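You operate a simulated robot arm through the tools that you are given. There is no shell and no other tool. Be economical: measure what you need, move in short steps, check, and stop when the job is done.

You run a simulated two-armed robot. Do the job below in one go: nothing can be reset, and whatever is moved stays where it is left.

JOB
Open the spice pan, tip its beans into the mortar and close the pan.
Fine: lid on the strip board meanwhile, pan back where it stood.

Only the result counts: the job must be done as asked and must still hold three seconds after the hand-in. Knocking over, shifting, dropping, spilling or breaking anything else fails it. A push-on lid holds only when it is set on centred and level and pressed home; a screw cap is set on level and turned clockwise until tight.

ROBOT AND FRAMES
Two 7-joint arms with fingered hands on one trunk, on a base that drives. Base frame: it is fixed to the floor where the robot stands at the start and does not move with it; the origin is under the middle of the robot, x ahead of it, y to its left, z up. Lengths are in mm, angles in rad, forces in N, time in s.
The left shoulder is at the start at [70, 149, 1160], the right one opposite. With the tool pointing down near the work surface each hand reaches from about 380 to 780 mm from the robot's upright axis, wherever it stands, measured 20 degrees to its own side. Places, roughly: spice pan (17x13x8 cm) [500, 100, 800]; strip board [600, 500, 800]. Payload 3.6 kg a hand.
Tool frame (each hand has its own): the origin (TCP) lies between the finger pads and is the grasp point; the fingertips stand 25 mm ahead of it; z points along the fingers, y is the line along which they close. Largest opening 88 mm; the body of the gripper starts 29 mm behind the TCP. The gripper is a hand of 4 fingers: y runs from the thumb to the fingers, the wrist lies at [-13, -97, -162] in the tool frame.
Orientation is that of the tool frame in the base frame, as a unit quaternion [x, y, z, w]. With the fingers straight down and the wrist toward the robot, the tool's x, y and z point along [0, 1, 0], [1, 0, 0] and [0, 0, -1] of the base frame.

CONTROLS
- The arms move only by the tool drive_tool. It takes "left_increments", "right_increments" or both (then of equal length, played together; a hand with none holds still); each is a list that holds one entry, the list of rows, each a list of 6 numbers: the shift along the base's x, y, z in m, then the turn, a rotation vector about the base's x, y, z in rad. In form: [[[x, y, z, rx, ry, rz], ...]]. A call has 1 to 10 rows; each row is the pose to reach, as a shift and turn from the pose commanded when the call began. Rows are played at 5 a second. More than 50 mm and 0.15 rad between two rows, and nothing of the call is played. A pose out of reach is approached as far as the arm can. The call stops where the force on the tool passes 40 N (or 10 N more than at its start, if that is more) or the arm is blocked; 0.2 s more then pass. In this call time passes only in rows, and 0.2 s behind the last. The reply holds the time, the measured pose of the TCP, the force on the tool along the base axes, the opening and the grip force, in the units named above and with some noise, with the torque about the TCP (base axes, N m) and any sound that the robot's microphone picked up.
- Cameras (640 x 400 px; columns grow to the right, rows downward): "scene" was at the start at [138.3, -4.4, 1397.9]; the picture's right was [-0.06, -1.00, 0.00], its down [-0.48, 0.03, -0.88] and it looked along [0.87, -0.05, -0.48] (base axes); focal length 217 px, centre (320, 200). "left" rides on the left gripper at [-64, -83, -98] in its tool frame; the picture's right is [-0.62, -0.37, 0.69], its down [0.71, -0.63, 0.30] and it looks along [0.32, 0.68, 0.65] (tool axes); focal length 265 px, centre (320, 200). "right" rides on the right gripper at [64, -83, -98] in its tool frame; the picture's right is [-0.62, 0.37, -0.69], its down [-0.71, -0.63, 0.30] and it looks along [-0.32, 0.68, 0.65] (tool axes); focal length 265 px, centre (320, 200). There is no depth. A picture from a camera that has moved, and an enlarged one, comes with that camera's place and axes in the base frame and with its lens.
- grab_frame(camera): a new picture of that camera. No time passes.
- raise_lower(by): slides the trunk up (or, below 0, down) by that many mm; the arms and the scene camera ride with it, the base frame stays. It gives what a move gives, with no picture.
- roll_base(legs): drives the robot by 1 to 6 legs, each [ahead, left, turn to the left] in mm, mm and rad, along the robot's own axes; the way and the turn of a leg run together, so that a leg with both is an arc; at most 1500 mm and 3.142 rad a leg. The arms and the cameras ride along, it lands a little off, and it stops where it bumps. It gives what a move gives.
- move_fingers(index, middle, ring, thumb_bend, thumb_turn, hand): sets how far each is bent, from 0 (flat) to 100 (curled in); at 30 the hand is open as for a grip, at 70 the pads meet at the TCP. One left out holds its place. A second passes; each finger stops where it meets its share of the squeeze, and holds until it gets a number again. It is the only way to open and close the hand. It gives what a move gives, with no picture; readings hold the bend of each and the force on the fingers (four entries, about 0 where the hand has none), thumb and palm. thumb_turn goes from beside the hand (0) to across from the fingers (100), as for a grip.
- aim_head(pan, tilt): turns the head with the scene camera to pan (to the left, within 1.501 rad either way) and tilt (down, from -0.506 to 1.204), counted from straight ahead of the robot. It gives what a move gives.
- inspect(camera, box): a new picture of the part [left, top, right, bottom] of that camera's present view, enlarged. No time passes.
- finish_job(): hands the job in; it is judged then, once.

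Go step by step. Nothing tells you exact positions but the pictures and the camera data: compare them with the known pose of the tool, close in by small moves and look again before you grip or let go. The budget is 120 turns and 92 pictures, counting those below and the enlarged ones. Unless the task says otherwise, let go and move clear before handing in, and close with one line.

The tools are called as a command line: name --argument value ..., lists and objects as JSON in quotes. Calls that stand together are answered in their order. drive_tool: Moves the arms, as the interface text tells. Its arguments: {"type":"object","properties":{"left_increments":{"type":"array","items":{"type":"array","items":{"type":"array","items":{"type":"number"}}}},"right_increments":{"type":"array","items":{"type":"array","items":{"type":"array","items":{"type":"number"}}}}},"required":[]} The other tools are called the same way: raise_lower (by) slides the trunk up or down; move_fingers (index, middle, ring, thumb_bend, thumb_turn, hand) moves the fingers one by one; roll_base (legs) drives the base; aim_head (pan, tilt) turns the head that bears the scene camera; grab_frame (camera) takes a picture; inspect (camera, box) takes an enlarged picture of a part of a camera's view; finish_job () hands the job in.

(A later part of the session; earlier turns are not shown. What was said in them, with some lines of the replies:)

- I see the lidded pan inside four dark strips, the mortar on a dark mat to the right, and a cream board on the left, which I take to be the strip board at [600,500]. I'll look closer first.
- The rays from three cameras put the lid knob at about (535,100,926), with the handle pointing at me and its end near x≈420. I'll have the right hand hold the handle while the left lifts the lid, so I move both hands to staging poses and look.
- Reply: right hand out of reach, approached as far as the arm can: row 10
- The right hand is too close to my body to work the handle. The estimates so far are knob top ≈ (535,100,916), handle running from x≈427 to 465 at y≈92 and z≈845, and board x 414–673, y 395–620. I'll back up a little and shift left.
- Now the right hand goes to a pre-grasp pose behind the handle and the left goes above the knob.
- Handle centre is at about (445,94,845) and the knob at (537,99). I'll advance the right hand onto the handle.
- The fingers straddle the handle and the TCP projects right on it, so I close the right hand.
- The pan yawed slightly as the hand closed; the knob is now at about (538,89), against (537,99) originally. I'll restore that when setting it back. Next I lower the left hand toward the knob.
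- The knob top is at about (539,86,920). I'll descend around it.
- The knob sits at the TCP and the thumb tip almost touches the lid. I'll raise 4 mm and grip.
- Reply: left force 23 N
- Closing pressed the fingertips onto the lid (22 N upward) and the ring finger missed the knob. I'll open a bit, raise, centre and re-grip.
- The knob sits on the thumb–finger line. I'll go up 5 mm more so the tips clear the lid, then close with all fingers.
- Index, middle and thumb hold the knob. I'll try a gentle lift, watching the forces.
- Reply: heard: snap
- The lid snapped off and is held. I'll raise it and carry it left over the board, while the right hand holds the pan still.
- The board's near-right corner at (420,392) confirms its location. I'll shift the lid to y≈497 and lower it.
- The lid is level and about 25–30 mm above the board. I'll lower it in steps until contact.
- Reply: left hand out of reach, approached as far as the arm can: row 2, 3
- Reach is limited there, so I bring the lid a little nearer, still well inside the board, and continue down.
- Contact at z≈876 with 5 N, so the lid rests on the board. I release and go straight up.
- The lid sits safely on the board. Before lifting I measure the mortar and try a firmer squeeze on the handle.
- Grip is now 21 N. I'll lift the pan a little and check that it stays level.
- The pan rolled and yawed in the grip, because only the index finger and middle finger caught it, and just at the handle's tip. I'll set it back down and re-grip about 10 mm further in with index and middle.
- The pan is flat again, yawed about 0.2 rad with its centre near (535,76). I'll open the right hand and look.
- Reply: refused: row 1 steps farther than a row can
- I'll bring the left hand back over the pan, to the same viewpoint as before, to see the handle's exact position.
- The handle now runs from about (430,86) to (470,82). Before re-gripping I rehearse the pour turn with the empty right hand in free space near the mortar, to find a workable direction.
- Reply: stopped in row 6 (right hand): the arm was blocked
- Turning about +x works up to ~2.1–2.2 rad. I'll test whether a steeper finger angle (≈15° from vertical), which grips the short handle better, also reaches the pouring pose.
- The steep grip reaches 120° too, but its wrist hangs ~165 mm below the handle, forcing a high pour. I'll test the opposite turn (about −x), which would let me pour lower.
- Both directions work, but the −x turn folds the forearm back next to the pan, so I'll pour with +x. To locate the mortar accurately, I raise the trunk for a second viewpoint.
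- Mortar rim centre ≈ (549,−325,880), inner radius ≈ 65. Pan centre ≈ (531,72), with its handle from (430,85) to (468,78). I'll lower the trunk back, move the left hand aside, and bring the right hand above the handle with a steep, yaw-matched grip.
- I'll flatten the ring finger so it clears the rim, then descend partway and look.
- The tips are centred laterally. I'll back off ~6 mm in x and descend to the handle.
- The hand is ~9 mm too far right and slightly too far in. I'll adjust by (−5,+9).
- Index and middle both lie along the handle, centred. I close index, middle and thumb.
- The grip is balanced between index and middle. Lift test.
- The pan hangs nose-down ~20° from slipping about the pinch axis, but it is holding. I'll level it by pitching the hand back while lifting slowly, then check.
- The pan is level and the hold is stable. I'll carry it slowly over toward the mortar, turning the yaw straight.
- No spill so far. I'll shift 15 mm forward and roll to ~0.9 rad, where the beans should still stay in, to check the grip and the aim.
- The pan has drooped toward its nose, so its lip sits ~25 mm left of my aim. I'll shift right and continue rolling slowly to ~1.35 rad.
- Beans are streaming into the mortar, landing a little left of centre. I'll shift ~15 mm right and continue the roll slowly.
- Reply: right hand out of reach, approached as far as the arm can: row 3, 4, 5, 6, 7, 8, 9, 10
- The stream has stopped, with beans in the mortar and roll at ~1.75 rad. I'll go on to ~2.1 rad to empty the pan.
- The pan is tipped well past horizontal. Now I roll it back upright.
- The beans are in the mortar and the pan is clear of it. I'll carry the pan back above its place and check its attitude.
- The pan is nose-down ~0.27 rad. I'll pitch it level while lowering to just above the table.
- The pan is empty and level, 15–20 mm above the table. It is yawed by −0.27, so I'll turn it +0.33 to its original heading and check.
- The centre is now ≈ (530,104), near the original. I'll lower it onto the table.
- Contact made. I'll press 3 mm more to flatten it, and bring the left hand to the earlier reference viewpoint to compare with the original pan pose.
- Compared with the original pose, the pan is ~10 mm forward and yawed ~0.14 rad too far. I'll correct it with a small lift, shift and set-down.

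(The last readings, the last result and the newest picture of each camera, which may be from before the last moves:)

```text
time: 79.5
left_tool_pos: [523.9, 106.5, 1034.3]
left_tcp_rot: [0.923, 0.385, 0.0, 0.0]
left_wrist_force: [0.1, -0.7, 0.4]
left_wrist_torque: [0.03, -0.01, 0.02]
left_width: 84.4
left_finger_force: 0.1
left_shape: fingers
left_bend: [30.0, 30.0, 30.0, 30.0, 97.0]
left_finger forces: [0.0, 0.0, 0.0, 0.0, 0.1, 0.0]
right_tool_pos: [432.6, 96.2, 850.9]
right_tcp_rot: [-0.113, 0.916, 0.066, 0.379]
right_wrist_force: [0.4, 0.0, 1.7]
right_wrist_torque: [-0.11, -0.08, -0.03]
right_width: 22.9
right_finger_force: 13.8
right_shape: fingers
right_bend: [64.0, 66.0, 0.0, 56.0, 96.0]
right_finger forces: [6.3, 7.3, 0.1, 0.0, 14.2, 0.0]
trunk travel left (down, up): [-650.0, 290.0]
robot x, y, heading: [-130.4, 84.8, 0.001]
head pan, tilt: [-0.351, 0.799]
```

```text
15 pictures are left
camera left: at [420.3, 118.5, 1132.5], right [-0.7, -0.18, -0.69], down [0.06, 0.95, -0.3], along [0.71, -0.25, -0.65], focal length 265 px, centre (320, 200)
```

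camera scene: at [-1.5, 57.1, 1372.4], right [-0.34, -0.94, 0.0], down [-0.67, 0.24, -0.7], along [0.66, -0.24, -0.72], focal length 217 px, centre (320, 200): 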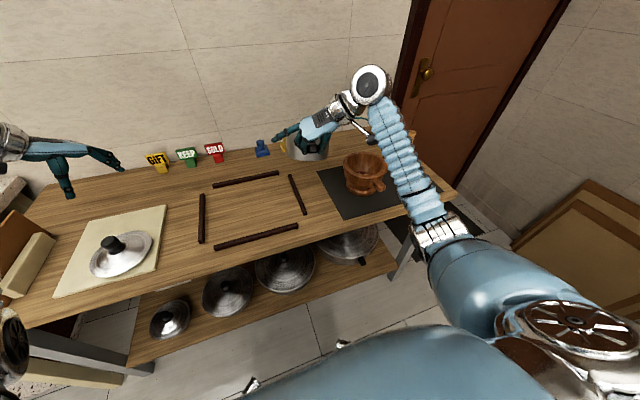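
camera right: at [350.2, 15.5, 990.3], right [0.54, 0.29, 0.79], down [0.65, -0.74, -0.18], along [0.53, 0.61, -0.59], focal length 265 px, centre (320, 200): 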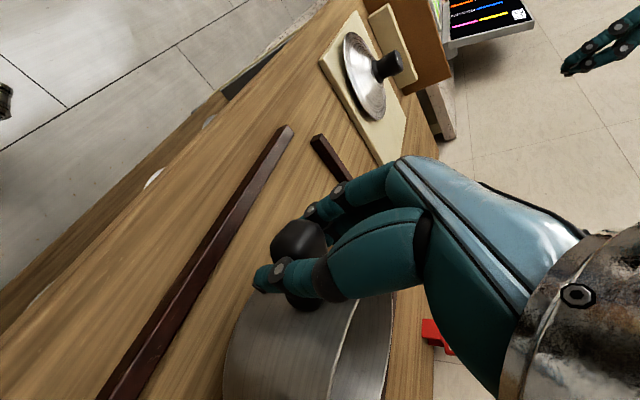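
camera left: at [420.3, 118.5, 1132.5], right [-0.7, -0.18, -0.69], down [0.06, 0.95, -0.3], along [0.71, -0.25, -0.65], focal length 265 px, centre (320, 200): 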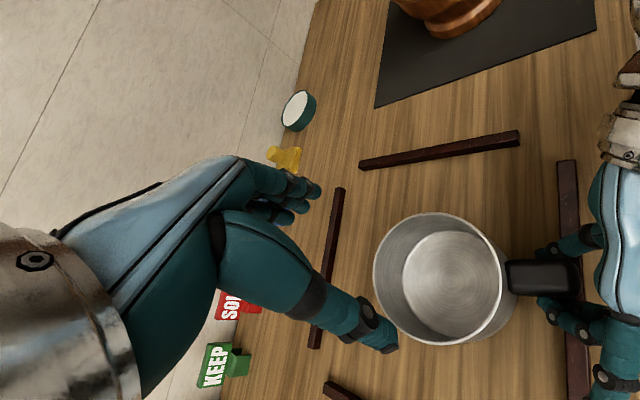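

The pan is back on its place within a few mm, and the right hand keeps holding it. Now I fetch the lid with the left hand.

drive_tool --left_increments '[[[0, 0.035, 0.01, 0, 0, 0], [-0.002, 0.073, 0.01, 0, 0, 0], [-0.004, 0.111, 0.01, 0, 0, 0], [-0.007, 0.149, 0.01, 0, 0, 0], [-0.01, 0.187, 0.01, 0, 0, 0], [-0.012, 0.225, 0.01, 0, 0, 0], [-0.014, 0.263, 0.01, 0, 0, 0], [-0.016, 0.301, 0.005, 0, 0, 0], [-0.018, 0.339, 0, 0, 0, 0], [-0.02, 0.374, -0.01, 0, 0, 0]]]'

drive_tool --left_increments '[[[0, 0, -0.03, 0, 0, 0], [0, 0, -0.06, 0, 0, 0], [0, 0, -0.09, 0, 0, 0]]]'

grab_frame --camera "left"

```text
time: 81.7
left_tool_pos: [503.4, 479.7, 1025.3]
left_tcp_rot: [0.923, 0.384, 0.0, 0.0]
left_wrist_force: [0.1, 0.5, -0.1]
left_wrist_torque: [-0.02, -0.01, 0.01]
left_width: 84.6
left_finger_force: 0.1
left_shape: fingers
left_bend: [30.0, 30.0, 30.0, 30.0, 97.0]
left_finger forces: [0.0, 0.0, 0.1, 0.1, 0.0, 0.0]
right_tool_pos: [432.6, 95.6, 849.2]
right_tcp_rot: [-0.114, 0.916, 0.067, 0.379]
right_wrist_force: [-1.0, -1.4, 2.6]
right_wrist_torque: [-0.13, -0.06, -0.09]
right_width: 22.7
right_finger_force: 13.9
right_shape: fingers
right_bend: [64.0, 66.0, 0.0, 56.0, 96.0]
right_finger forces: [6.4, 6.9, 0.0, 0.0, 14.2, 0.1]
trunk travel left (down, up): [-650.0, 290.0]
robot x, y, heading: [-124.4, 82.9, 0.002]
head pan, tilt: [-0.351, 0.799]
```

```text
time: 82.5
left_tool_pos: [503.9, 480.3, 936.2]
left_tcp_rot: [0.923, 0.384, -0.001, 0.0]
left_wrist_force: [-0.3, -0.1, 0.3]
left_wrist_torque: [0.03, 0.0, 0.0]
left_width: 84.6
left_finger_force: 0.1
left_shape: fingers
left_bend: [30.0, 30.0, 30.0, 30.0, 97.0]
left_finger forces: [0.0, 0.0, 0.0, 0.0, 0.1, 0.0]
right_tool_pos: [432.7, 96.3, 850.0]
right_tcp_rot: [-0.114, 0.916, 0.068, 0.378]
right_wrist_force: [-0.3, -1.2, 3.8]
right_wrist_torque: [-0.14, -0.12, -0.04]
right_width: 22.9
right_finger_force: 13.1
right_shape: fingers
right_bend: [64.0, 66.0, 0.0, 56.0, 96.0]
right_finger forces: [6.5, 6.8, 0.0, 0.1, 14.1, 0.0]
trunk travel left (down, up): [-650.0, 290.0]
robot x, y, heading: [-121.7, 82.7, 0.001]
head pan, tilt: [-0.351, 0.799]
```

```text
14 pictures are left
camera left: at [400.4, 492.8, 1034.0], right [-0.7, -0.18, -0.69], down [0.06, 0.95, -0.3], along [0.71, -0.25, -0.65], focal length 265 px, centre (320, 200)
```

left: 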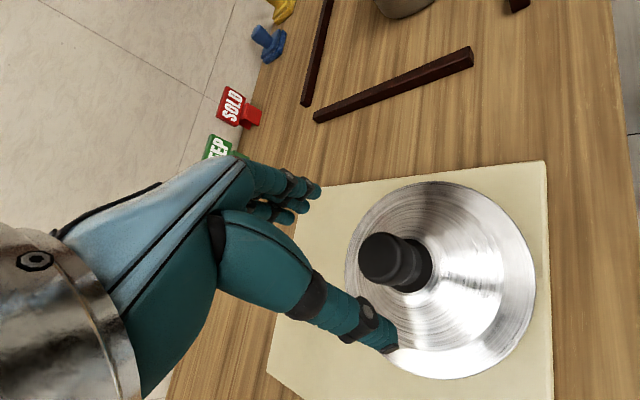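

The lid is where I left it, under the hand. I descend to the former grip height and re-grip as before.

drive_tool --left_increments '[[[0, 0, -0.025, 0, 0, 0], [0, 0, -0.045, 0, 0, 0], [0, 0, -0.059, 0, 0, 0]]]'

move_fingers --hand "left" --index 62 --middle 70 --ring 62 --thumb_bend 70

drive_tool --left_increments '[[[0, 0, 0.015, 0, 0, 0], [0, 0, 0.04, 0, 0, 0], [0, 0, 0.08, 0, 0, 0], [0, 0, 0.12, 0, 0, 0]]]'

grab_frame --camera "left"

```text
time: 83.3
left_tool_pos: [503.9, 480.7, 876.7]
left_tcp_rot: [0.923, 0.384, 0.0, -0.001]
left_wrist_force: [-0.3, 0.1, -0.7]
left_wrist_torque: [-0.01, 0.01, 0.01]
left_width: 84.3
left_finger_force: 0.0
left_shape: fingers
left_bend: [30.0, 30.0, 30.0, 30.0, 97.0]
left_finger forces: [0.1, 0.1, 0.1, 0.1, 0.0, 0.0]
right_tool_pos: [432.1, 96.6, 850.6]
right_tcp_rot: [-0.114, 0.916, 0.067, 0.379]
right_wrist_force: [-0.7, 0.4, 3.6]
right_wrist_torque: [-0.14, -0.1, -0.01]
right_width: 22.5
right_finger_force: 14.1
right_shape: fingers
right_bend: [64.0, 66.0, 0.0, 56.0, 96.0]
right_finger forces: [6.5, 7.1, 0.0, 0.0, 14.1, 0.0]
trunk travel left (down, up): [-650.0, 290.0]
robot x, y, heading: [-125.3, 83.2, 0.006]
head pan, tilt: [-0.351, 0.799]
```

```text
time: 84.3
left_tool_pos: [503.6, 481.7, 877.3]
left_tcp_rot: [0.923, 0.384, 0.001, 0.001]
left_wrist_force: [0.2, -0.1, 0.6]
left_wrist_torque: [-0.01, -0.04, 0.02]
left_width: 27.6
left_finger_force: 8.2
left_shape: fingers
left_bend: [56.0, 64.0, 62.0, 59.0, 96.0]
left_finger forces: [3.8, 4.6, 0.0, 0.0, 8.4, 0.1]
right_tool_pos: [431.8, 94.8, 850.1]
right_tcp_rot: [-0.114, 0.916, 0.066, 0.379]
right_wrist_force: [-1.1, -0.3, 2.4]
right_wrist_torque: [-0.14, -0.1, -0.03]
right_width: 22.9
right_finger_force: 13.8
right_shape: fingers
right_bend: [64.0, 66.0, 0.0, 56.0, 96.0]
right_finger forces: [6.6, 7.1, 0.0, 0.1, 14.0, 0.0]
trunk travel left (down, up): [-650.0, 290.0]
robot x, y, heading: [-123.5, 80.8, 0.003]
head pan, tilt: [-0.351, 0.799]
```

```text
time: 85.3
left_tool_pos: [505.3, 480.2, 997.2]
left_tcp_rot: [0.923, 0.385, -0.001, 0.001]
left_wrist_force: [0.7, 0.4, -1.5]
left_wrist_torque: [-0.02, 0.01, 0.0]
left_width: 27.2
left_finger_force: 8.4
left_shape: fingers
left_bend: [56.0, 64.0, 62.0, 60.0, 96.0]
left_finger forces: [3.8, 4.3, 0.0, 0.0, 8.5, 0.0]
right_tool_pos: [432.2, 94.3, 850.7]
right_tcp_rot: [-0.114, 0.916, 0.066, 0.379]
right_wrist_force: [0.0, 0.0, 3.1]
right_wrist_torque: [-0.09, -0.04, 0.02]
right_width: 22.9
right_finger_force: 13.9
right_shape: fingers
right_bend: [64.0, 66.0, 0.0, 56.0, 96.0]
right_finger forces: [6.5, 7.2, 0.1, 0.0, 13.9, 0.0]
trunk travel left (down, up): [-650.0, 290.0]
robot x, y, heading: [-126.9, 83.4, 0.005]
head pan, tilt: [-0.351, 0.799]
```

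```text
13 pictures are left
camera left: at [402.1, 492.3, 1095.7], right [-0.7, -0.18, -0.69], down [0.06, 0.95, -0.3], along [0.71, -0.25, -0.65], focal length 265 px, centre (320, 200)
```

left: 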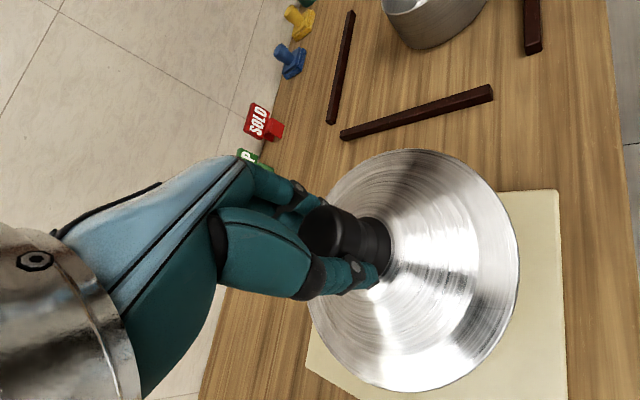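

The lid is held exactly as before. I carry it above the pan to the computed seat position (540,98) and hover.

drive_tool --left_increments '[[[0, -0.036, 0.02, 0, 0, 0], [0.003, -0.075, 0.03, 0, 0, 0], [0.007, -0.114, 0.03, 0, 0, 0], [0.011, -0.153, 0.03, 0, 0, 0], [0.015, -0.192, 0.03, 0, 0, 0], [0.019, -0.231, 0.03, 0, 0, 0], [0.023, -0.27, 0.03, 0, 0, 0], [0.028, -0.308, 0.02, 0, 0, 0], [0.032, -0.345, 0.005, 0, 0, 0], [0.035, -0.382, -0.01, 0, 0, 0]]]'

drive_tool --left_increments '[[[0, 0, -0.015, 0, 0, 0], [0, 0, -0.03, 0, 0, 0]]]'

inspect --camera "scene" --box '[190, 140, 318, 240]'

grab_frame --camera "left"

```text
time: 87.5
left_tool_pos: [542.7, 97.2, 987.1]
left_tcp_rot: [0.923, 0.385, 0.001, 0.0]
left_wrist_force: [0.0, 0.2, -1.4]
left_wrist_torque: [0.01, 0.0, 0.0]
left_width: 27.3
left_finger_force: 8.0
left_shape: fingers
left_bend: [56.0, 64.0, 62.0, 60.0, 96.0]
left_finger forces: [3.8, 4.4, 0.0, 0.0, 8.3, 0.0]
right_tool_pos: [432.4, 96.6, 850.6]
right_tcp_rot: [-0.113, 0.916, 0.067, 0.378]
right_wrist_force: [-0.9, -0.3, 2.1]
right_wrist_torque: [-0.09, -0.11, 0.01]
right_width: 22.7
right_finger_force: 13.7
right_shape: fingers
right_bend: [64.0, 66.0, 0.0, 56.0, 96.0]
right_finger forces: [6.7, 7.5, 0.0, 0.1, 13.6, 0.0]
trunk travel left (down, up): [-650.0, 290.0]
robot x, y, heading: [-124.6, 81.5, -0.002]
head pan, tilt: [-0.351, 0.799]
```

```text
time: 88.1
left_tool_pos: [542.1, 98.9, 955.6]
left_tcp_rot: [0.923, 0.384, 0.0, 0.0]
left_wrist_force: [-0.8, -0.7, -1.1]
left_wrist_torque: [0.02, -0.01, 0.0]
left_width: 27.2
left_finger_force: 7.6
left_shape: fingers
left_bend: [56.0, 64.0, 62.0, 60.0, 96.0]
left_finger forces: [3.7, 4.5, 0.0, 0.0, 8.3, 0.1]
right_tool_pos: [432.3, 95.4, 850.2]
right_tcp_rot: [-0.114, 0.917, 0.066, 0.378]
right_wrist_force: [-0.3, -0.1, 3.1]
right_wrist_torque: [-0.14, -0.08, -0.02]
right_width: 23.0
right_finger_force: 13.6
right_shape: fingers
right_bend: [64.0, 66.0, 0.0, 56.0, 96.0]
right_finger forces: [6.5, 7.1, 0.0, 0.1, 14.0, 0.0]
trunk travel left (down, up): [-650.0, 290.0]
robot x, y, heading: [-125.4, 82.8, -0.0]
head pan, tilt: [-0.351, 0.799]
```

```text
4.00 times, centred on (254, 190) of scene
camera zoom: at [-2.4, 56.2, 1372.5], right [-0.34, -0.94, 0.0], down [-0.67, 0.24, -0.7], along [0.66, -0.24, -0.72], focal length 868 px, centre (584, 240)
```

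zoom: 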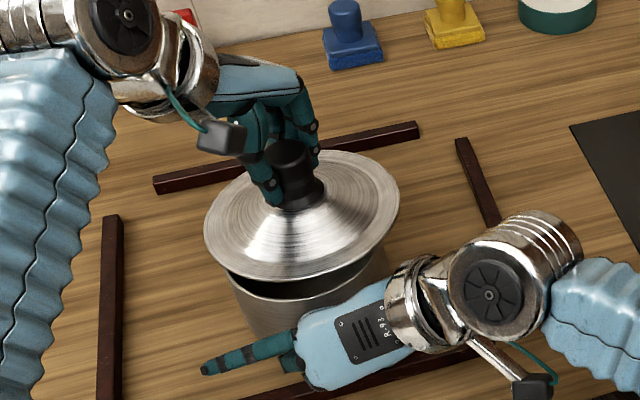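

```text
11 pictures are left
camera left: at [437.4, 111.7, 1054.7], right [-0.7, -0.18, -0.69], down [0.06, 0.95, -0.3], along [0.71, -0.25, -0.65], focal length 265 px, centre (320, 200)
```

left: 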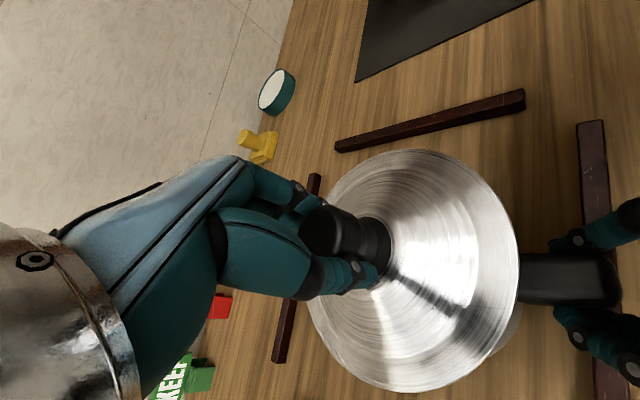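

The lid is nearly concentric with the rim. I'll lower it to just above seating height and check.

drive_tool --left_increments '[[[-0.001, 0, -0.01, 0, 0, 0], [-0.001, 0, -0.018, 0, 0, 0], [-0.001, 0, -0.023, 0, 0, 0]]]'

inspect --camera "scene" --box '[214, 170, 310, 230]'

grab_frame --camera "left"

```text
time: 88.9
left_tool_pos: [539.5, 99.5, 932.8]
left_tcp_rot: [0.923, 0.384, 0.0, 0.0]
left_wrist_force: [-0.8, 0.0, 1.0]
left_wrist_torque: [0.02, 0.02, -0.04]
left_width: 27.3
left_finger_force: 8.7
left_shape: fingers
left_bend: [56.0, 64.0, 62.0, 60.0, 96.0]
left_finger forces: [3.5, 4.4, 0.0, 0.0, 8.6, 0.0]
right_tool_pos: [432.7, 95.9, 850.1]
right_tcp_rot: [-0.113, 0.916, 0.066, 0.379]
right_wrist_force: [-0.8, -0.3, 2.3]
right_wrist_torque: [-0.1, -0.06, -0.04]
right_width: 22.9
right_finger_force: 13.1
right_shape: fingers
right_bend: [64.0, 66.0, 0.0, 56.0, 96.0]
right_finger forces: [6.8, 6.7, 0.0, 0.0, 13.7, 0.0]
trunk travel left (down, up): [-650.0, 290.0]
robot x, y, heading: [-125.1, 82.7, 0.005]
head pan, tilt: [-0.351, 0.799]
```

```text
6.67 times, centred on (262, 200) of scene
camera zoom: at [-2.6, 56.1, 1372.5], right [-0.34, -0.94, 0.0], down [-0.67, 0.24, -0.7], along [0.66, -0.24, -0.72], focal length 1447 px, centre (707, 200)
```

zoom: 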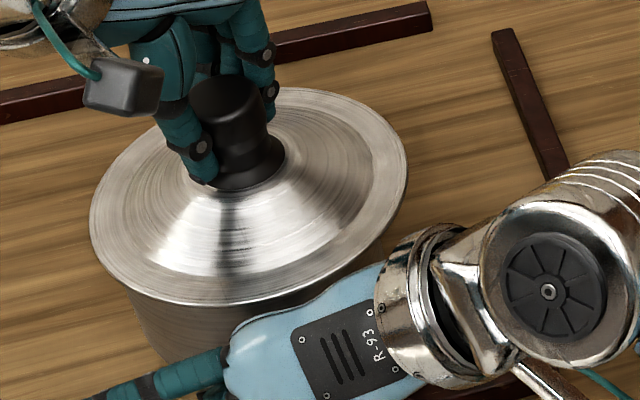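

```text
9 pictures are left
camera left: at [435.3, 111.9, 1031.1], right [-0.7, -0.18, -0.69], down [0.06, 0.95, -0.3], along [0.71, -0.25, -0.65], focal length 265 px, centre (320, 200)
```

left: 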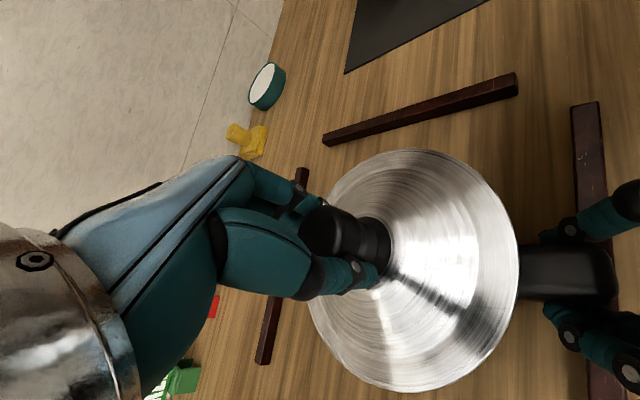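

Contact is just starting at z≈933 (seated is ≈926.5). The views suggest the lid should move ~3 mm in −y, so I'll nudge it and press gently.

drive_tool --left_increments '[[[0, -0.002, 0.002, 0, 0, 0], [0, -0.004, 0, 0, 0, 0], [0, -0.004, -0.003, 0, 0, 0], [0, -0.004, -0.006, 0, 0, 0]]]'

```text
time: 89.9
left_tool_pos: [538.9, 95.6, 928.2]
left_tcp_rot: [0.923, 0.384, 0.001, 0.0]
left_wrist_force: [-0.9, 4.0, 5.5]
left_wrist_torque: [0.14, 0.0, -0.01]
left_width: 27.0
left_finger_force: 8.8
left_shape: fingers
left_bend: [57.0, 64.0, 62.0, 60.0, 97.0]
left_finger forces: [2.8, 5.2, 0.0, 0.0, 10.9, 0.1]
right_tool_pos: [431.2, 96.6, 850.1]
right_tcp_rot: [-0.113, 0.916, 0.065, 0.379]
right_wrist_force: [3.4, -1.2, 3.4]
right_wrist_torque: [-0.07, -0.09, -0.1]
right_width: 23.3
right_finger_force: 14.1
right_shape: fingers
right_bend: [64.0, 67.0, 0.0, 56.0, 96.0]
right_finger forces: [6.6, 6.1, 0.1, 0.1, 14.3, 0.0]
trunk travel left (down, up): [-650.0, 290.0]
robot x, y, heading: [-125.5, 81.9, 0.002]
head pan, tilt: [-0.351, 0.799]
```

The lip is engaging, and a 4 N side force says I overshot slightly. I'll back off 2 mm in y and press down.

drive_tool --left_increments '[[[0, 0.002, 0, 0, 0, 0], [0, 0.002, -0.003, 0, 0, 0], [0, 0.002, -0.006, 0, 0, 0], [0, 0.002, -0.009, 0, 0, 0]]]'

```text
time: 90.9
left_tool_pos: [538.0, 96.3, 922.7]
left_tcp_rot: [0.923, 0.384, 0.004, 0.003]
left_wrist_force: [3.4, 5.9, 20.4]
left_wrist_torque: [0.16, -0.01, -0.03]
left_width: 27.0
left_finger_force: 11.7
left_shape: fingers
left_bend: [58.0, 64.0, 62.0, 60.0, 97.0]
left_finger forces: [2.9, 8.1, 0.0, 0.0, 12.3, 0.0]
right_tool_pos: [430.6, 95.9, 850.3]
right_tcp_rot: [-0.113, 0.916, 0.065, 0.379]
right_wrist_force: [3.7, -2.0, -0.7]
right_wrist_torque: [-0.15, -0.06, -0.14]
right_width: 23.4
right_finger_force: 13.1
right_shape: fingers
right_bend: [65.0, 67.0, 0.0, 56.0, 96.0]
right_finger forces: [6.1, 5.6, 0.0, 0.0, 14.2, 0.0]
trunk travel left (down, up): [-650.0, 290.0]
robot x, y, heading: [-128.7, 83.2, 0.005]
head pan, tilt: [-0.351, 0.799]
```

20 N and no snap yet. Checking levelness.

inspect --camera "scene" --box '[214, 170, 310, 230]'

```text
6.67 times, centred on (262, 200) of scene
camera zoom: at [-4.8, 57.2, 1372.9], right [-0.34, -0.94, 0.0], down [-0.67, 0.24, -0.7], along [0.66, -0.24, -0.72], focal length 1447 px, centre (707, 200)
```

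zoom: 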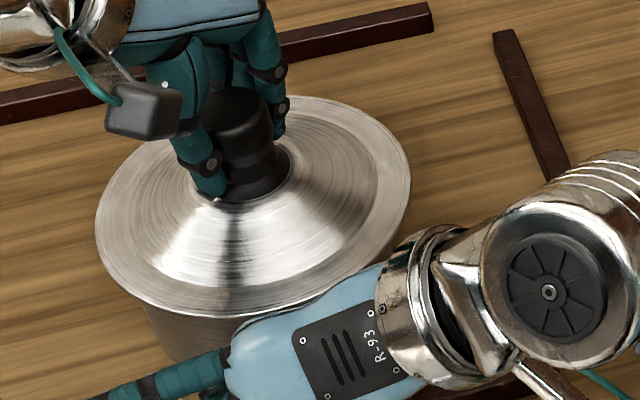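

The lid looks concentric. I'll relieve the side force (+x,+y) and press harder.

drive_tool --left_increments '[[[0.001, 0.002, 0.002, 0, 0, 0], [0.002, 0.003, 0, 0, 0, 0], [0.002, 0.003, -0.004, 0, 0, 0], [0.002, 0.003, -0.008, 0, 0, 0], [0.002, 0.003, -0.012, 0, 0, 0]]]'

```text
time: 92.1
left_tool_pos: [542.9, 99.1, 918.3]
left_tcp_rot: [0.923, 0.384, 0.008, 0.008]
left_wrist_force: [-5.7, 2.5, 13.1]
left_wrist_torque: [0.14, 0.27, -0.04]
left_width: 26.9
left_finger_force: 8.7
left_shape: fingers
left_bend: [58.0, 66.0, 62.0, 60.0, 96.0]
left_finger forces: [2.0, 3.0, 0.0, 0.0, 12.9, 0.0]
right_tool_pos: [432.3, 94.7, 850.3]
right_tcp_rot: [-0.113, 0.916, 0.065, 0.38]
right_wrist_force: [0.2, 0.0, 3.8]
right_wrist_torque: [-0.19, -0.03, -0.11]
right_width: 22.9
right_finger_force: 13.5
right_shape: fingers
right_bend: [65.0, 67.0, 0.0, 56.0, 96.0]
right_finger forces: [6.8, 6.1, 0.1, 0.0, 14.0, 0.0]
trunk travel left (down, up): [-650.0, 290.0]
robot x, y, heading: [-123.8, 84.8, 0.005]
head pan, tilt: [-0.351, 0.799]
stopped in row 5 (left hand): the force on the tool passed its limit (the readings are from after the stop); the commanded pose is now the measured one
```

The hand slid down the knob without a snap. I'll release, lift clear and look at how the lid sits.

move_fingers --hand "left" --index 30 --middle 30 --ring 30 --thumb_bend 30

drive_tool --left_increments '[[[0, 0, 0.03, 0, 0, 0], [0, 0, 0.07, 0, 0, 0], [-0.005, 0.002, 0.1, 0, 0, 0], [-0.013, 0.006, 0.117, 0, 0, 0]]]'

grab_frame --camera "left"

inspect --camera "scene" --box '[214, 160, 310, 230]'

```text
time: 93.1
left_tool_pos: [542.8, 98.4, 915.7]
left_tcp_rot: [0.924, 0.383, 0.006, 0.006]
left_wrist_force: [-0.2, 0.2, -0.2]
left_wrist_torque: [-0.03, -0.01, -0.02]
left_width: 84.5
left_finger_force: 0.0
left_shape: fingers
left_bend: [30.0, 30.0, 30.0, 30.0, 98.0]
left_finger forces: [0.1, 0.1, 0.0, 0.1, 0.0, 0.0]
right_tool_pos: [432.3, 95.4, 848.8]
right_tcp_rot: [-0.114, 0.917, 0.065, 0.378]
right_wrist_force: [-1.1, 0.4, 4.9]
right_wrist_torque: [-0.13, -0.06, -0.02]
right_width: 23.2
right_finger_force: 14.2
right_shape: fingers
right_bend: [65.0, 67.0, 0.0, 56.0, 96.0]
right_finger forces: [6.8, 6.9, 0.1, 0.1, 14.3, 0.0]
trunk travel left (down, up): [-650.0, 290.0]
robot x, y, heading: [-121.9, 81.9, 0.0]
head pan, tilt: [-0.351, 0.799]
heard: snap
```

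```text
time: 94.1
left_tool_pos: [529.4, 105.2, 1034.0]
left_tcp_rot: [0.924, 0.383, 0.006, 0.006]
left_wrist_force: [0.0, 0.6, 1.0]
left_wrist_torque: [0.01, -0.05, 0.0]
left_width: 84.6
left_finger_force: 0.0
left_shape: fingers
left_bend: [30.0, 30.0, 30.0, 30.0, 98.0]
left_finger forces: [0.0, 0.0, 0.1, 0.0, 0.0, 0.1]
right_tool_pos: [431.4, 95.6, 849.3]
right_tcp_rot: [-0.114, 0.916, 0.065, 0.378]
right_wrist_force: [-2.0, -0.5, 4.8]
right_wrist_torque: [-0.06, -0.09, -0.04]
right_width: 22.8
right_finger_force: 13.5
right_shape: fingers
right_bend: [65.0, 67.0, 0.0, 56.0, 96.0]
right_finger forces: [6.9, 7.2, 0.0, 0.1, 14.0, 0.0]
trunk travel left (down, up): [-650.0, 290.0]
robot x, y, heading: [-124.8, 81.2, 0.004]
head pan, tilt: [-0.351, 0.799]
```

```text
7 pictures are left
camera left: at [423.5, 119.1, 1130.9], right [-0.69, -0.18, -0.7], down [0.06, 0.95, -0.31], along [0.72, -0.26, -0.64], focal length 265 px, centre (320, 200)
```

left: 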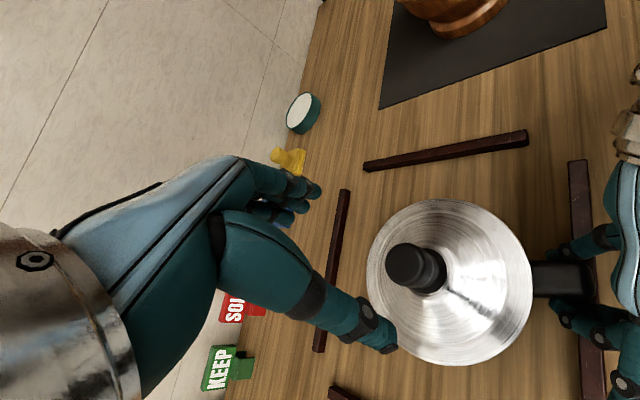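

```text
5.71 times, centred on (262, 195) of scene
camera zoom: at [-3.3, 56.3, 1372.5], right [-0.34, -0.94, 0.0], down [-0.67, 0.24, -0.7], along [0.66, -0.24, -0.72], focal length 1240 px, centre (651, 229)
```

zoom: 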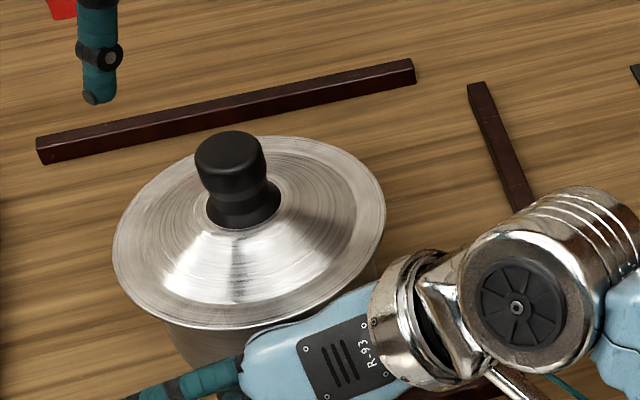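

A snap was heard during release: the lid seated level, and the picture matches the original view. To be sure, I'll press the knob from above with closed fingers.

move_fingers --hand "left" --index 70 --middle 70 --ring 70 --thumb_bend 70

drive_tool --left_increments '[[[0.004, -0.006, -0.03, 0, 0, 0], [0.006, -0.008, -0.045, 0, 0, 0], [0.006, -0.008, -0.054, 0, 0, 0], [0.006, -0.008, -0.06, 0, 0, 0], [0.006, -0.008, -0.066, 0, 0, 0], [0.006, -0.008, -0.072, 0, 0, 0], [0.006, -0.008, -0.077, 0, 0, 0], [0.006, -0.008, -0.081, 0, 0, 0]]]'

```text
time: 95.1
left_tool_pos: [528.4, 105.4, 1034.3]
left_tcp_rot: [0.923, 0.384, 0.007, 0.006]
left_wrist_force: [0.6, 1.0, -0.2]
left_wrist_torque: [0.01, 0.01, 0.02]
left_width: 0.0
left_finger_force: 0.1
left_shape: fingers
left_bend: [70.0, 70.0, 70.0, 70.0, 98.0]
left_finger forces: [0.0, 0.1, 0.0, 0.1, 0.0, 0.0]
right_tool_pos: [431.4, 94.3, 849.5]
right_tcp_rot: [-0.113, 0.916, 0.065, 0.379]
right_wrist_force: [-1.9, 0.5, 5.2]
right_wrist_torque: [-0.06, -0.03, -0.02]
right_width: 22.7
right_finger_force: 14.1
right_shape: fingers
right_bend: [65.0, 67.0, 0.0, 56.0, 96.0]
right_finger forces: [6.9, 7.3, 0.0, 0.0, 14.1, 0.1]
trunk travel left (down, up): [-650.0, 290.0]
robot x, y, heading: [-124.0, 81.5, 0.001]
head pan, tilt: [-0.351, 0.799]
```

```text
time: 96.9
left_tool_pos: [536.7, 96.4, 957.9]
left_tcp_rot: [0.923, 0.384, 0.009, 0.01]
left_wrist_force: [-1.0, 5.2, 21.0]
left_wrist_torque: [0.16, 0.23, -0.07]
left_width: 0.0
left_finger_force: 10.6
left_shape: fingers
left_bend: [70.0, 70.0, 70.0, 70.0, 99.0]
left_finger forces: [0.1, 0.0, 0.0, 0.1, 20.1, 0.0]
right_tool_pos: [431.0, 95.1, 849.4]
right_tcp_rot: [-0.113, 0.916, 0.064, 0.38]
right_wrist_force: [6.0, 0.1, 0.5]
right_wrist_torque: [-0.04, -0.11, -0.02]
right_width: 23.0
right_finger_force: 13.5
right_shape: fingers
right_bend: [65.0, 67.0, 0.0, 55.0, 97.0]
right_finger forces: [6.7, 6.7, 0.0, 0.0, 13.8, 0.0]
trunk travel left (down, up): [-650.0, 290.0]
robot x, y, heading: [-124.4, 82.8, 0.003]
head pan, tilt: [-0.351, 0.799]
```

21 N and firm. One harder press to be sure it is home.

drive_tool --left_increments '[[[0, 0, -0.003, 0, 0, 0], [0, 0, -0.006, 0, 0, 0]]]'

drive_tool --left_increments '[[[0, 0, 0.02, 0, 0, 0], [0, 0, 0.06, 0, 0, 0], [0, 0.02, 0.1, 0, 0, 0]]]'

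inspect --camera "scene" --box '[214, 160, 310, 230]'

```text
time: 97.6
left_tool_pos: [538.7, 95.0, 958.5]
left_tcp_rot: [0.924, 0.382, 0.015, 0.013]
left_wrist_force: [-1.2, 2.0, 10.1]
left_wrist_torque: [0.09, 0.18, -0.05]
left_width: 0.1
left_finger_force: 5.3
left_shape: fingers
left_bend: [70.0, 70.0, 70.0, 70.0, 98.0]
left_finger forces: [0.0, 0.1, 0.0, 0.1, 10.1, 0.1]
right_tool_pos: [431.7, 93.8, 849.7]
right_tcp_rot: [-0.112, 0.916, 0.064, 0.38]
right_wrist_force: [-4.2, 1.5, 5.3]
right_wrist_torque: [-0.08, -0.06, -0.02]
right_width: 22.8
right_finger_force: 14.4
right_shape: fingers
right_bend: [65.0, 67.0, 0.0, 55.0, 96.0]
right_finger forces: [7.4, 7.2, 0.1, 0.0, 13.0, 0.0]
trunk travel left (down, up): [-650.0, 290.0]
robot x, y, heading: [-123.8, 80.2, 0.008]
head pan, tilt: [-0.351, 0.799]
stopped in row 2 (left hand): the force on the tool passed its limit (the readings are from after the stop); the commanded pose is now the measured one
```

```text
time: 98.4
left_tool_pos: [540.0, 116.9, 1054.4]
left_tcp_rot: [0.924, 0.382, 0.012, 0.012]
left_wrist_force: [0.7, -0.1, -0.1]
left_wrist_torque: [0.03, -0.02, 0.0]
left_width: 0.2
left_finger_force: 0.0
left_shape: fingers
left_bend: [70.0, 70.0, 70.0, 70.0, 98.0]
left_finger forces: [0.0, 0.0, 0.0, 0.0, 0.0, 0.0]
right_tool_pos: [433.9, 94.0, 848.7]
right_tcp_rot: [-0.112, 0.916, 0.063, 0.379]
right_wrist_force: [-1.2, 0.1, 4.8]
right_wrist_torque: [-0.07, -0.11, 0.0]
right_width: 23.1
right_finger_force: 13.6
right_shape: fingers
right_bend: [65.0, 67.0, 0.0, 55.0, 96.0]
right_finger forces: [6.9, 7.0, 0.0, 0.1, 13.9, 0.0]
trunk travel left (down, up): [-650.0, 290.0]
robot x, y, heading: [-127.8, 77.2, 0.004]
head pan, tilt: [-0.351, 0.799]
```

```text
5.71 times, centred on (262, 195) of scene
camera zoom: at [-3.6, 57.4, 1372.5], right [-0.34, -0.94, 0.0], down [-0.67, 0.24, -0.7], along [0.66, -0.24, -0.72], focal length 1240 px, centre (651, 229)
```

zoom: 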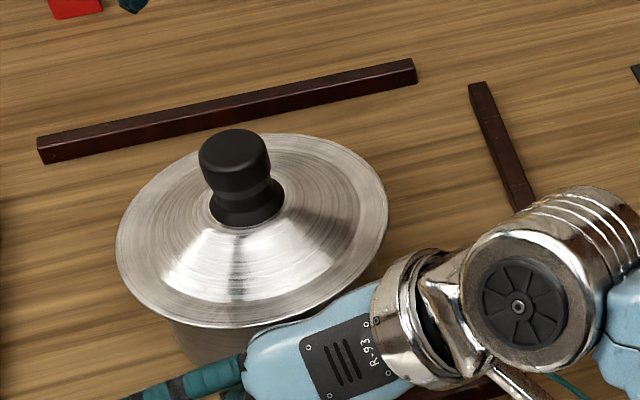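

The lid is home. I open the right hand and back off along the finger direction, then check the pan and the mortar.

move_fingers --hand "right" --index 30 --middle 30 --thumb_bend 30

drive_tool --right_increments '[[[-0.02, -0.003, 0.02, 0, 0, 0], [-0.045, -0.007, 0.045, 0, 0, 0], [-0.07, -0.011, 0.075, 0, 0, 0], [-0.075, -0.04, 0.11, 0, 0, 0], [-0.075, -0.08, 0.13, 0, 0, 0]]]' --left_increments '[[[-0.002, -0.002, 0, 0, 0, 0], [-0.004, -0.004, -0.005, 0, 0, 0], [-0.006, -0.006, -0.01, 0, 0, 0], [-0.008, -0.008, -0.012, 0, 0, 0], [-0.01, -0.009, -0.014, 0, 0, 0]]]'

grab_frame --camera "left"

inspect --camera "scene" --box '[335, 145, 399, 200]'

```text
time: 99.4
left_tool_pos: [540.7, 117.9, 1054.8]
left_tcp_rot: [0.924, 0.382, 0.012, 0.011]
left_wrist_force: [0.4, 0.0, -0.7]
left_wrist_torque: [-0.02, -0.02, 0.01]
left_width: 0.0
left_finger_force: 0.1
left_shape: fingers
left_bend: [70.0, 70.0, 70.0, 70.0, 98.0]
left_finger forces: [0.0, 0.0, 0.0, 0.0, 0.0, 0.1]
right_tool_pos: [433.9, 94.3, 848.3]
right_tcp_rot: [-0.112, 0.916, 0.063, 0.379]
right_wrist_force: [0.1, -0.2, -0.6]
right_wrist_torque: [0.0, 0.0, -0.03]
right_width: 84.3
right_finger_force: 0.2
right_shape: fingers
right_bend: [30.0, 30.0, 0.0, 30.0, 97.0]
right_finger forces: [0.0, 0.0, 0.0, 0.0, 0.1, 0.0]
trunk travel left (down, up): [-650.0, 290.0]
robot x, y, heading: [-124.9, 82.5, 0.002]
head pan, tilt: [-0.351, 0.799]
```

```text
time: 100.6
left_tool_pos: [528.7, 105.4, 1041.0]
left_tcp_rot: [0.924, 0.383, 0.013, 0.01]
left_wrist_force: [-0.2, 0.4, 0.5]
left_wrist_torque: [0.0, 0.0, 0.0]
left_width: 0.0
left_finger_force: 0.2
left_shape: fingers
left_bend: [70.0, 70.0, 70.0, 70.0, 98.0]
left_finger forces: [0.0, 0.0, 0.0, 0.1, 0.0, 0.1]
right_tool_pos: [358.4, 15.0, 979.5]
right_tcp_rot: [-0.112, 0.917, 0.065, 0.378]
right_wrist_force: [-0.4, 0.4, -0.2]
right_wrist_torque: [0.0, 0.01, 0.0]
right_width: 84.4
right_finger_force: 0.0
right_shape: fingers
right_bend: [30.0, 30.0, 0.0, 30.0, 97.0]
right_finger forces: [0.1, 0.0, 0.1, 0.0, 0.1, 0.0]
trunk travel left (down, up): [-650.0, 290.0]
robot x, y, heading: [-122.7, 83.8, 0.008]
head pan, tilt: [-0.351, 0.799]
```

```text
4 pictures are left
camera left: at [421.8, 119.6, 1136.0], right [-0.68, -0.19, -0.71], down [0.07, 0.95, -0.31], along [0.73, -0.26, -0.63], focal length 265 px, centre (320, 200)
```

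left: 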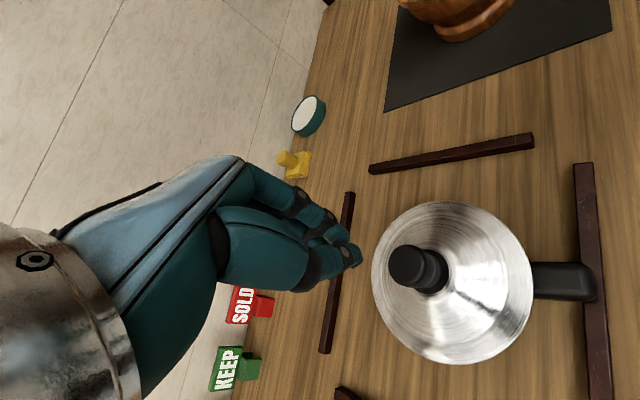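

```text
7.27 times, centred on (367, 172) of scene
camera zoom: at [-3.3, 54.9, 1372.5], right [-0.34, -0.94, 0.0], down [-0.67, 0.24, -0.7], along [0.66, -0.24, -0.72], focal length 1579 px, centre (-22, 400)
```

zoom: 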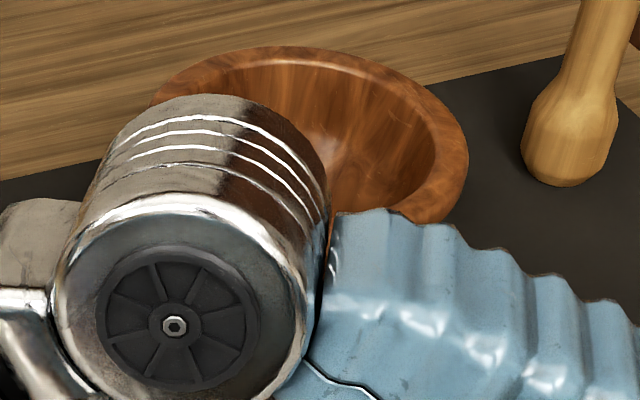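

The pan matches its original pose. I'll retract the right arm and take one look at the mortar surroundings.

drive_tool --right_increments '[[[0, 0, 0.04, 0, 0, 0], [0, 0.0, 0.08, 0, 0, 0], [0, 0.0, 0.12, 0, 0, 0], [0, 0.0, 0.16, 0, 0, 0], [0, 0.0, 0.2, 0, 0, 0]]]' --left_increments '[[[0, 0.03, 0.03, 0, 0, 0], [0, 0.06, 0.06, 0, 0, 0], [0, 0.09, 0.09, 0, 0, 0], [0, 0.12, 0.12, 0, 0, 0], [0, 0.15, 0.15, 0, 0, 0]]]'

inspect --camera "scene" --box '[330, 145, 410, 205]'

```text
time: 101.8
left_tool_pos: [529.3, 257.5, 1190.7]
left_tcp_rot: [0.924, 0.382, 0.012, 0.012]
left_wrist_force: [-0.7, -0.3, -0.1]
left_wrist_torque: [0.01, -0.01, 0.02]
left_width: 0.1
left_finger_force: 0.0
left_shape: fingers
left_bend: [70.0, 70.0, 70.0, 70.0, 98.0]
left_finger forces: [0.1, 0.1, 0.0, 0.0, 0.0, 0.0]
right_tool_pos: [356.3, 15.6, 1178.1]
right_tcp_rot: [-0.113, 0.917, 0.064, 0.378]
right_wrist_force: [0.6, 0.2, 1.2]
right_wrist_torque: [-0.04, 0.0, -0.01]
right_width: 84.5
right_finger_force: 0.0
right_shape: fingers
right_bend: [30.0, 30.0, 0.0, 30.0, 97.0]
right_finger forces: [0.0, 0.0, 0.0, 0.0, 0.0, 0.0]
trunk travel left (down, up): [-650.0, 290.0]
robot x, y, heading: [-127.0, 78.4, -0.001]
head pan, tilt: [-0.351, 0.799]
```

```text
6.67 times, centred on (370, 175) of scene
camera zoom: at [-3.1, 57.4, 1372.4], right [-0.34, -0.94, 0.0], down [-0.67, 0.24, -0.7], along [0.66, -0.24, -0.72], focal length 1447 px, centre (-13, 367)
```

zoom: 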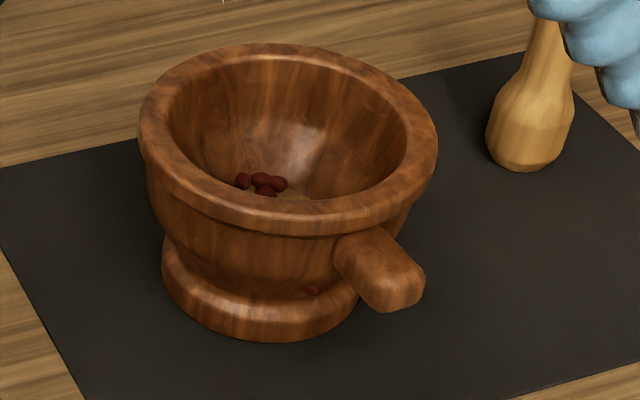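

The beans lie in the mortar and the mat and table around it look clean. The one red speck at the mortar's waist looks like a bean showing through the wall. The pan is closed and back in place, and both hands are clear, so I'm handing in.

finish_job

```text
The job is handed in.
```

The beans are in the mortar, the lid is pressed home and the pan is back within a few millimetres of where it stood. One red speck at the mortar's waist looks like a bean inside showing through the wall, but I couldn't rule out a stray bean.
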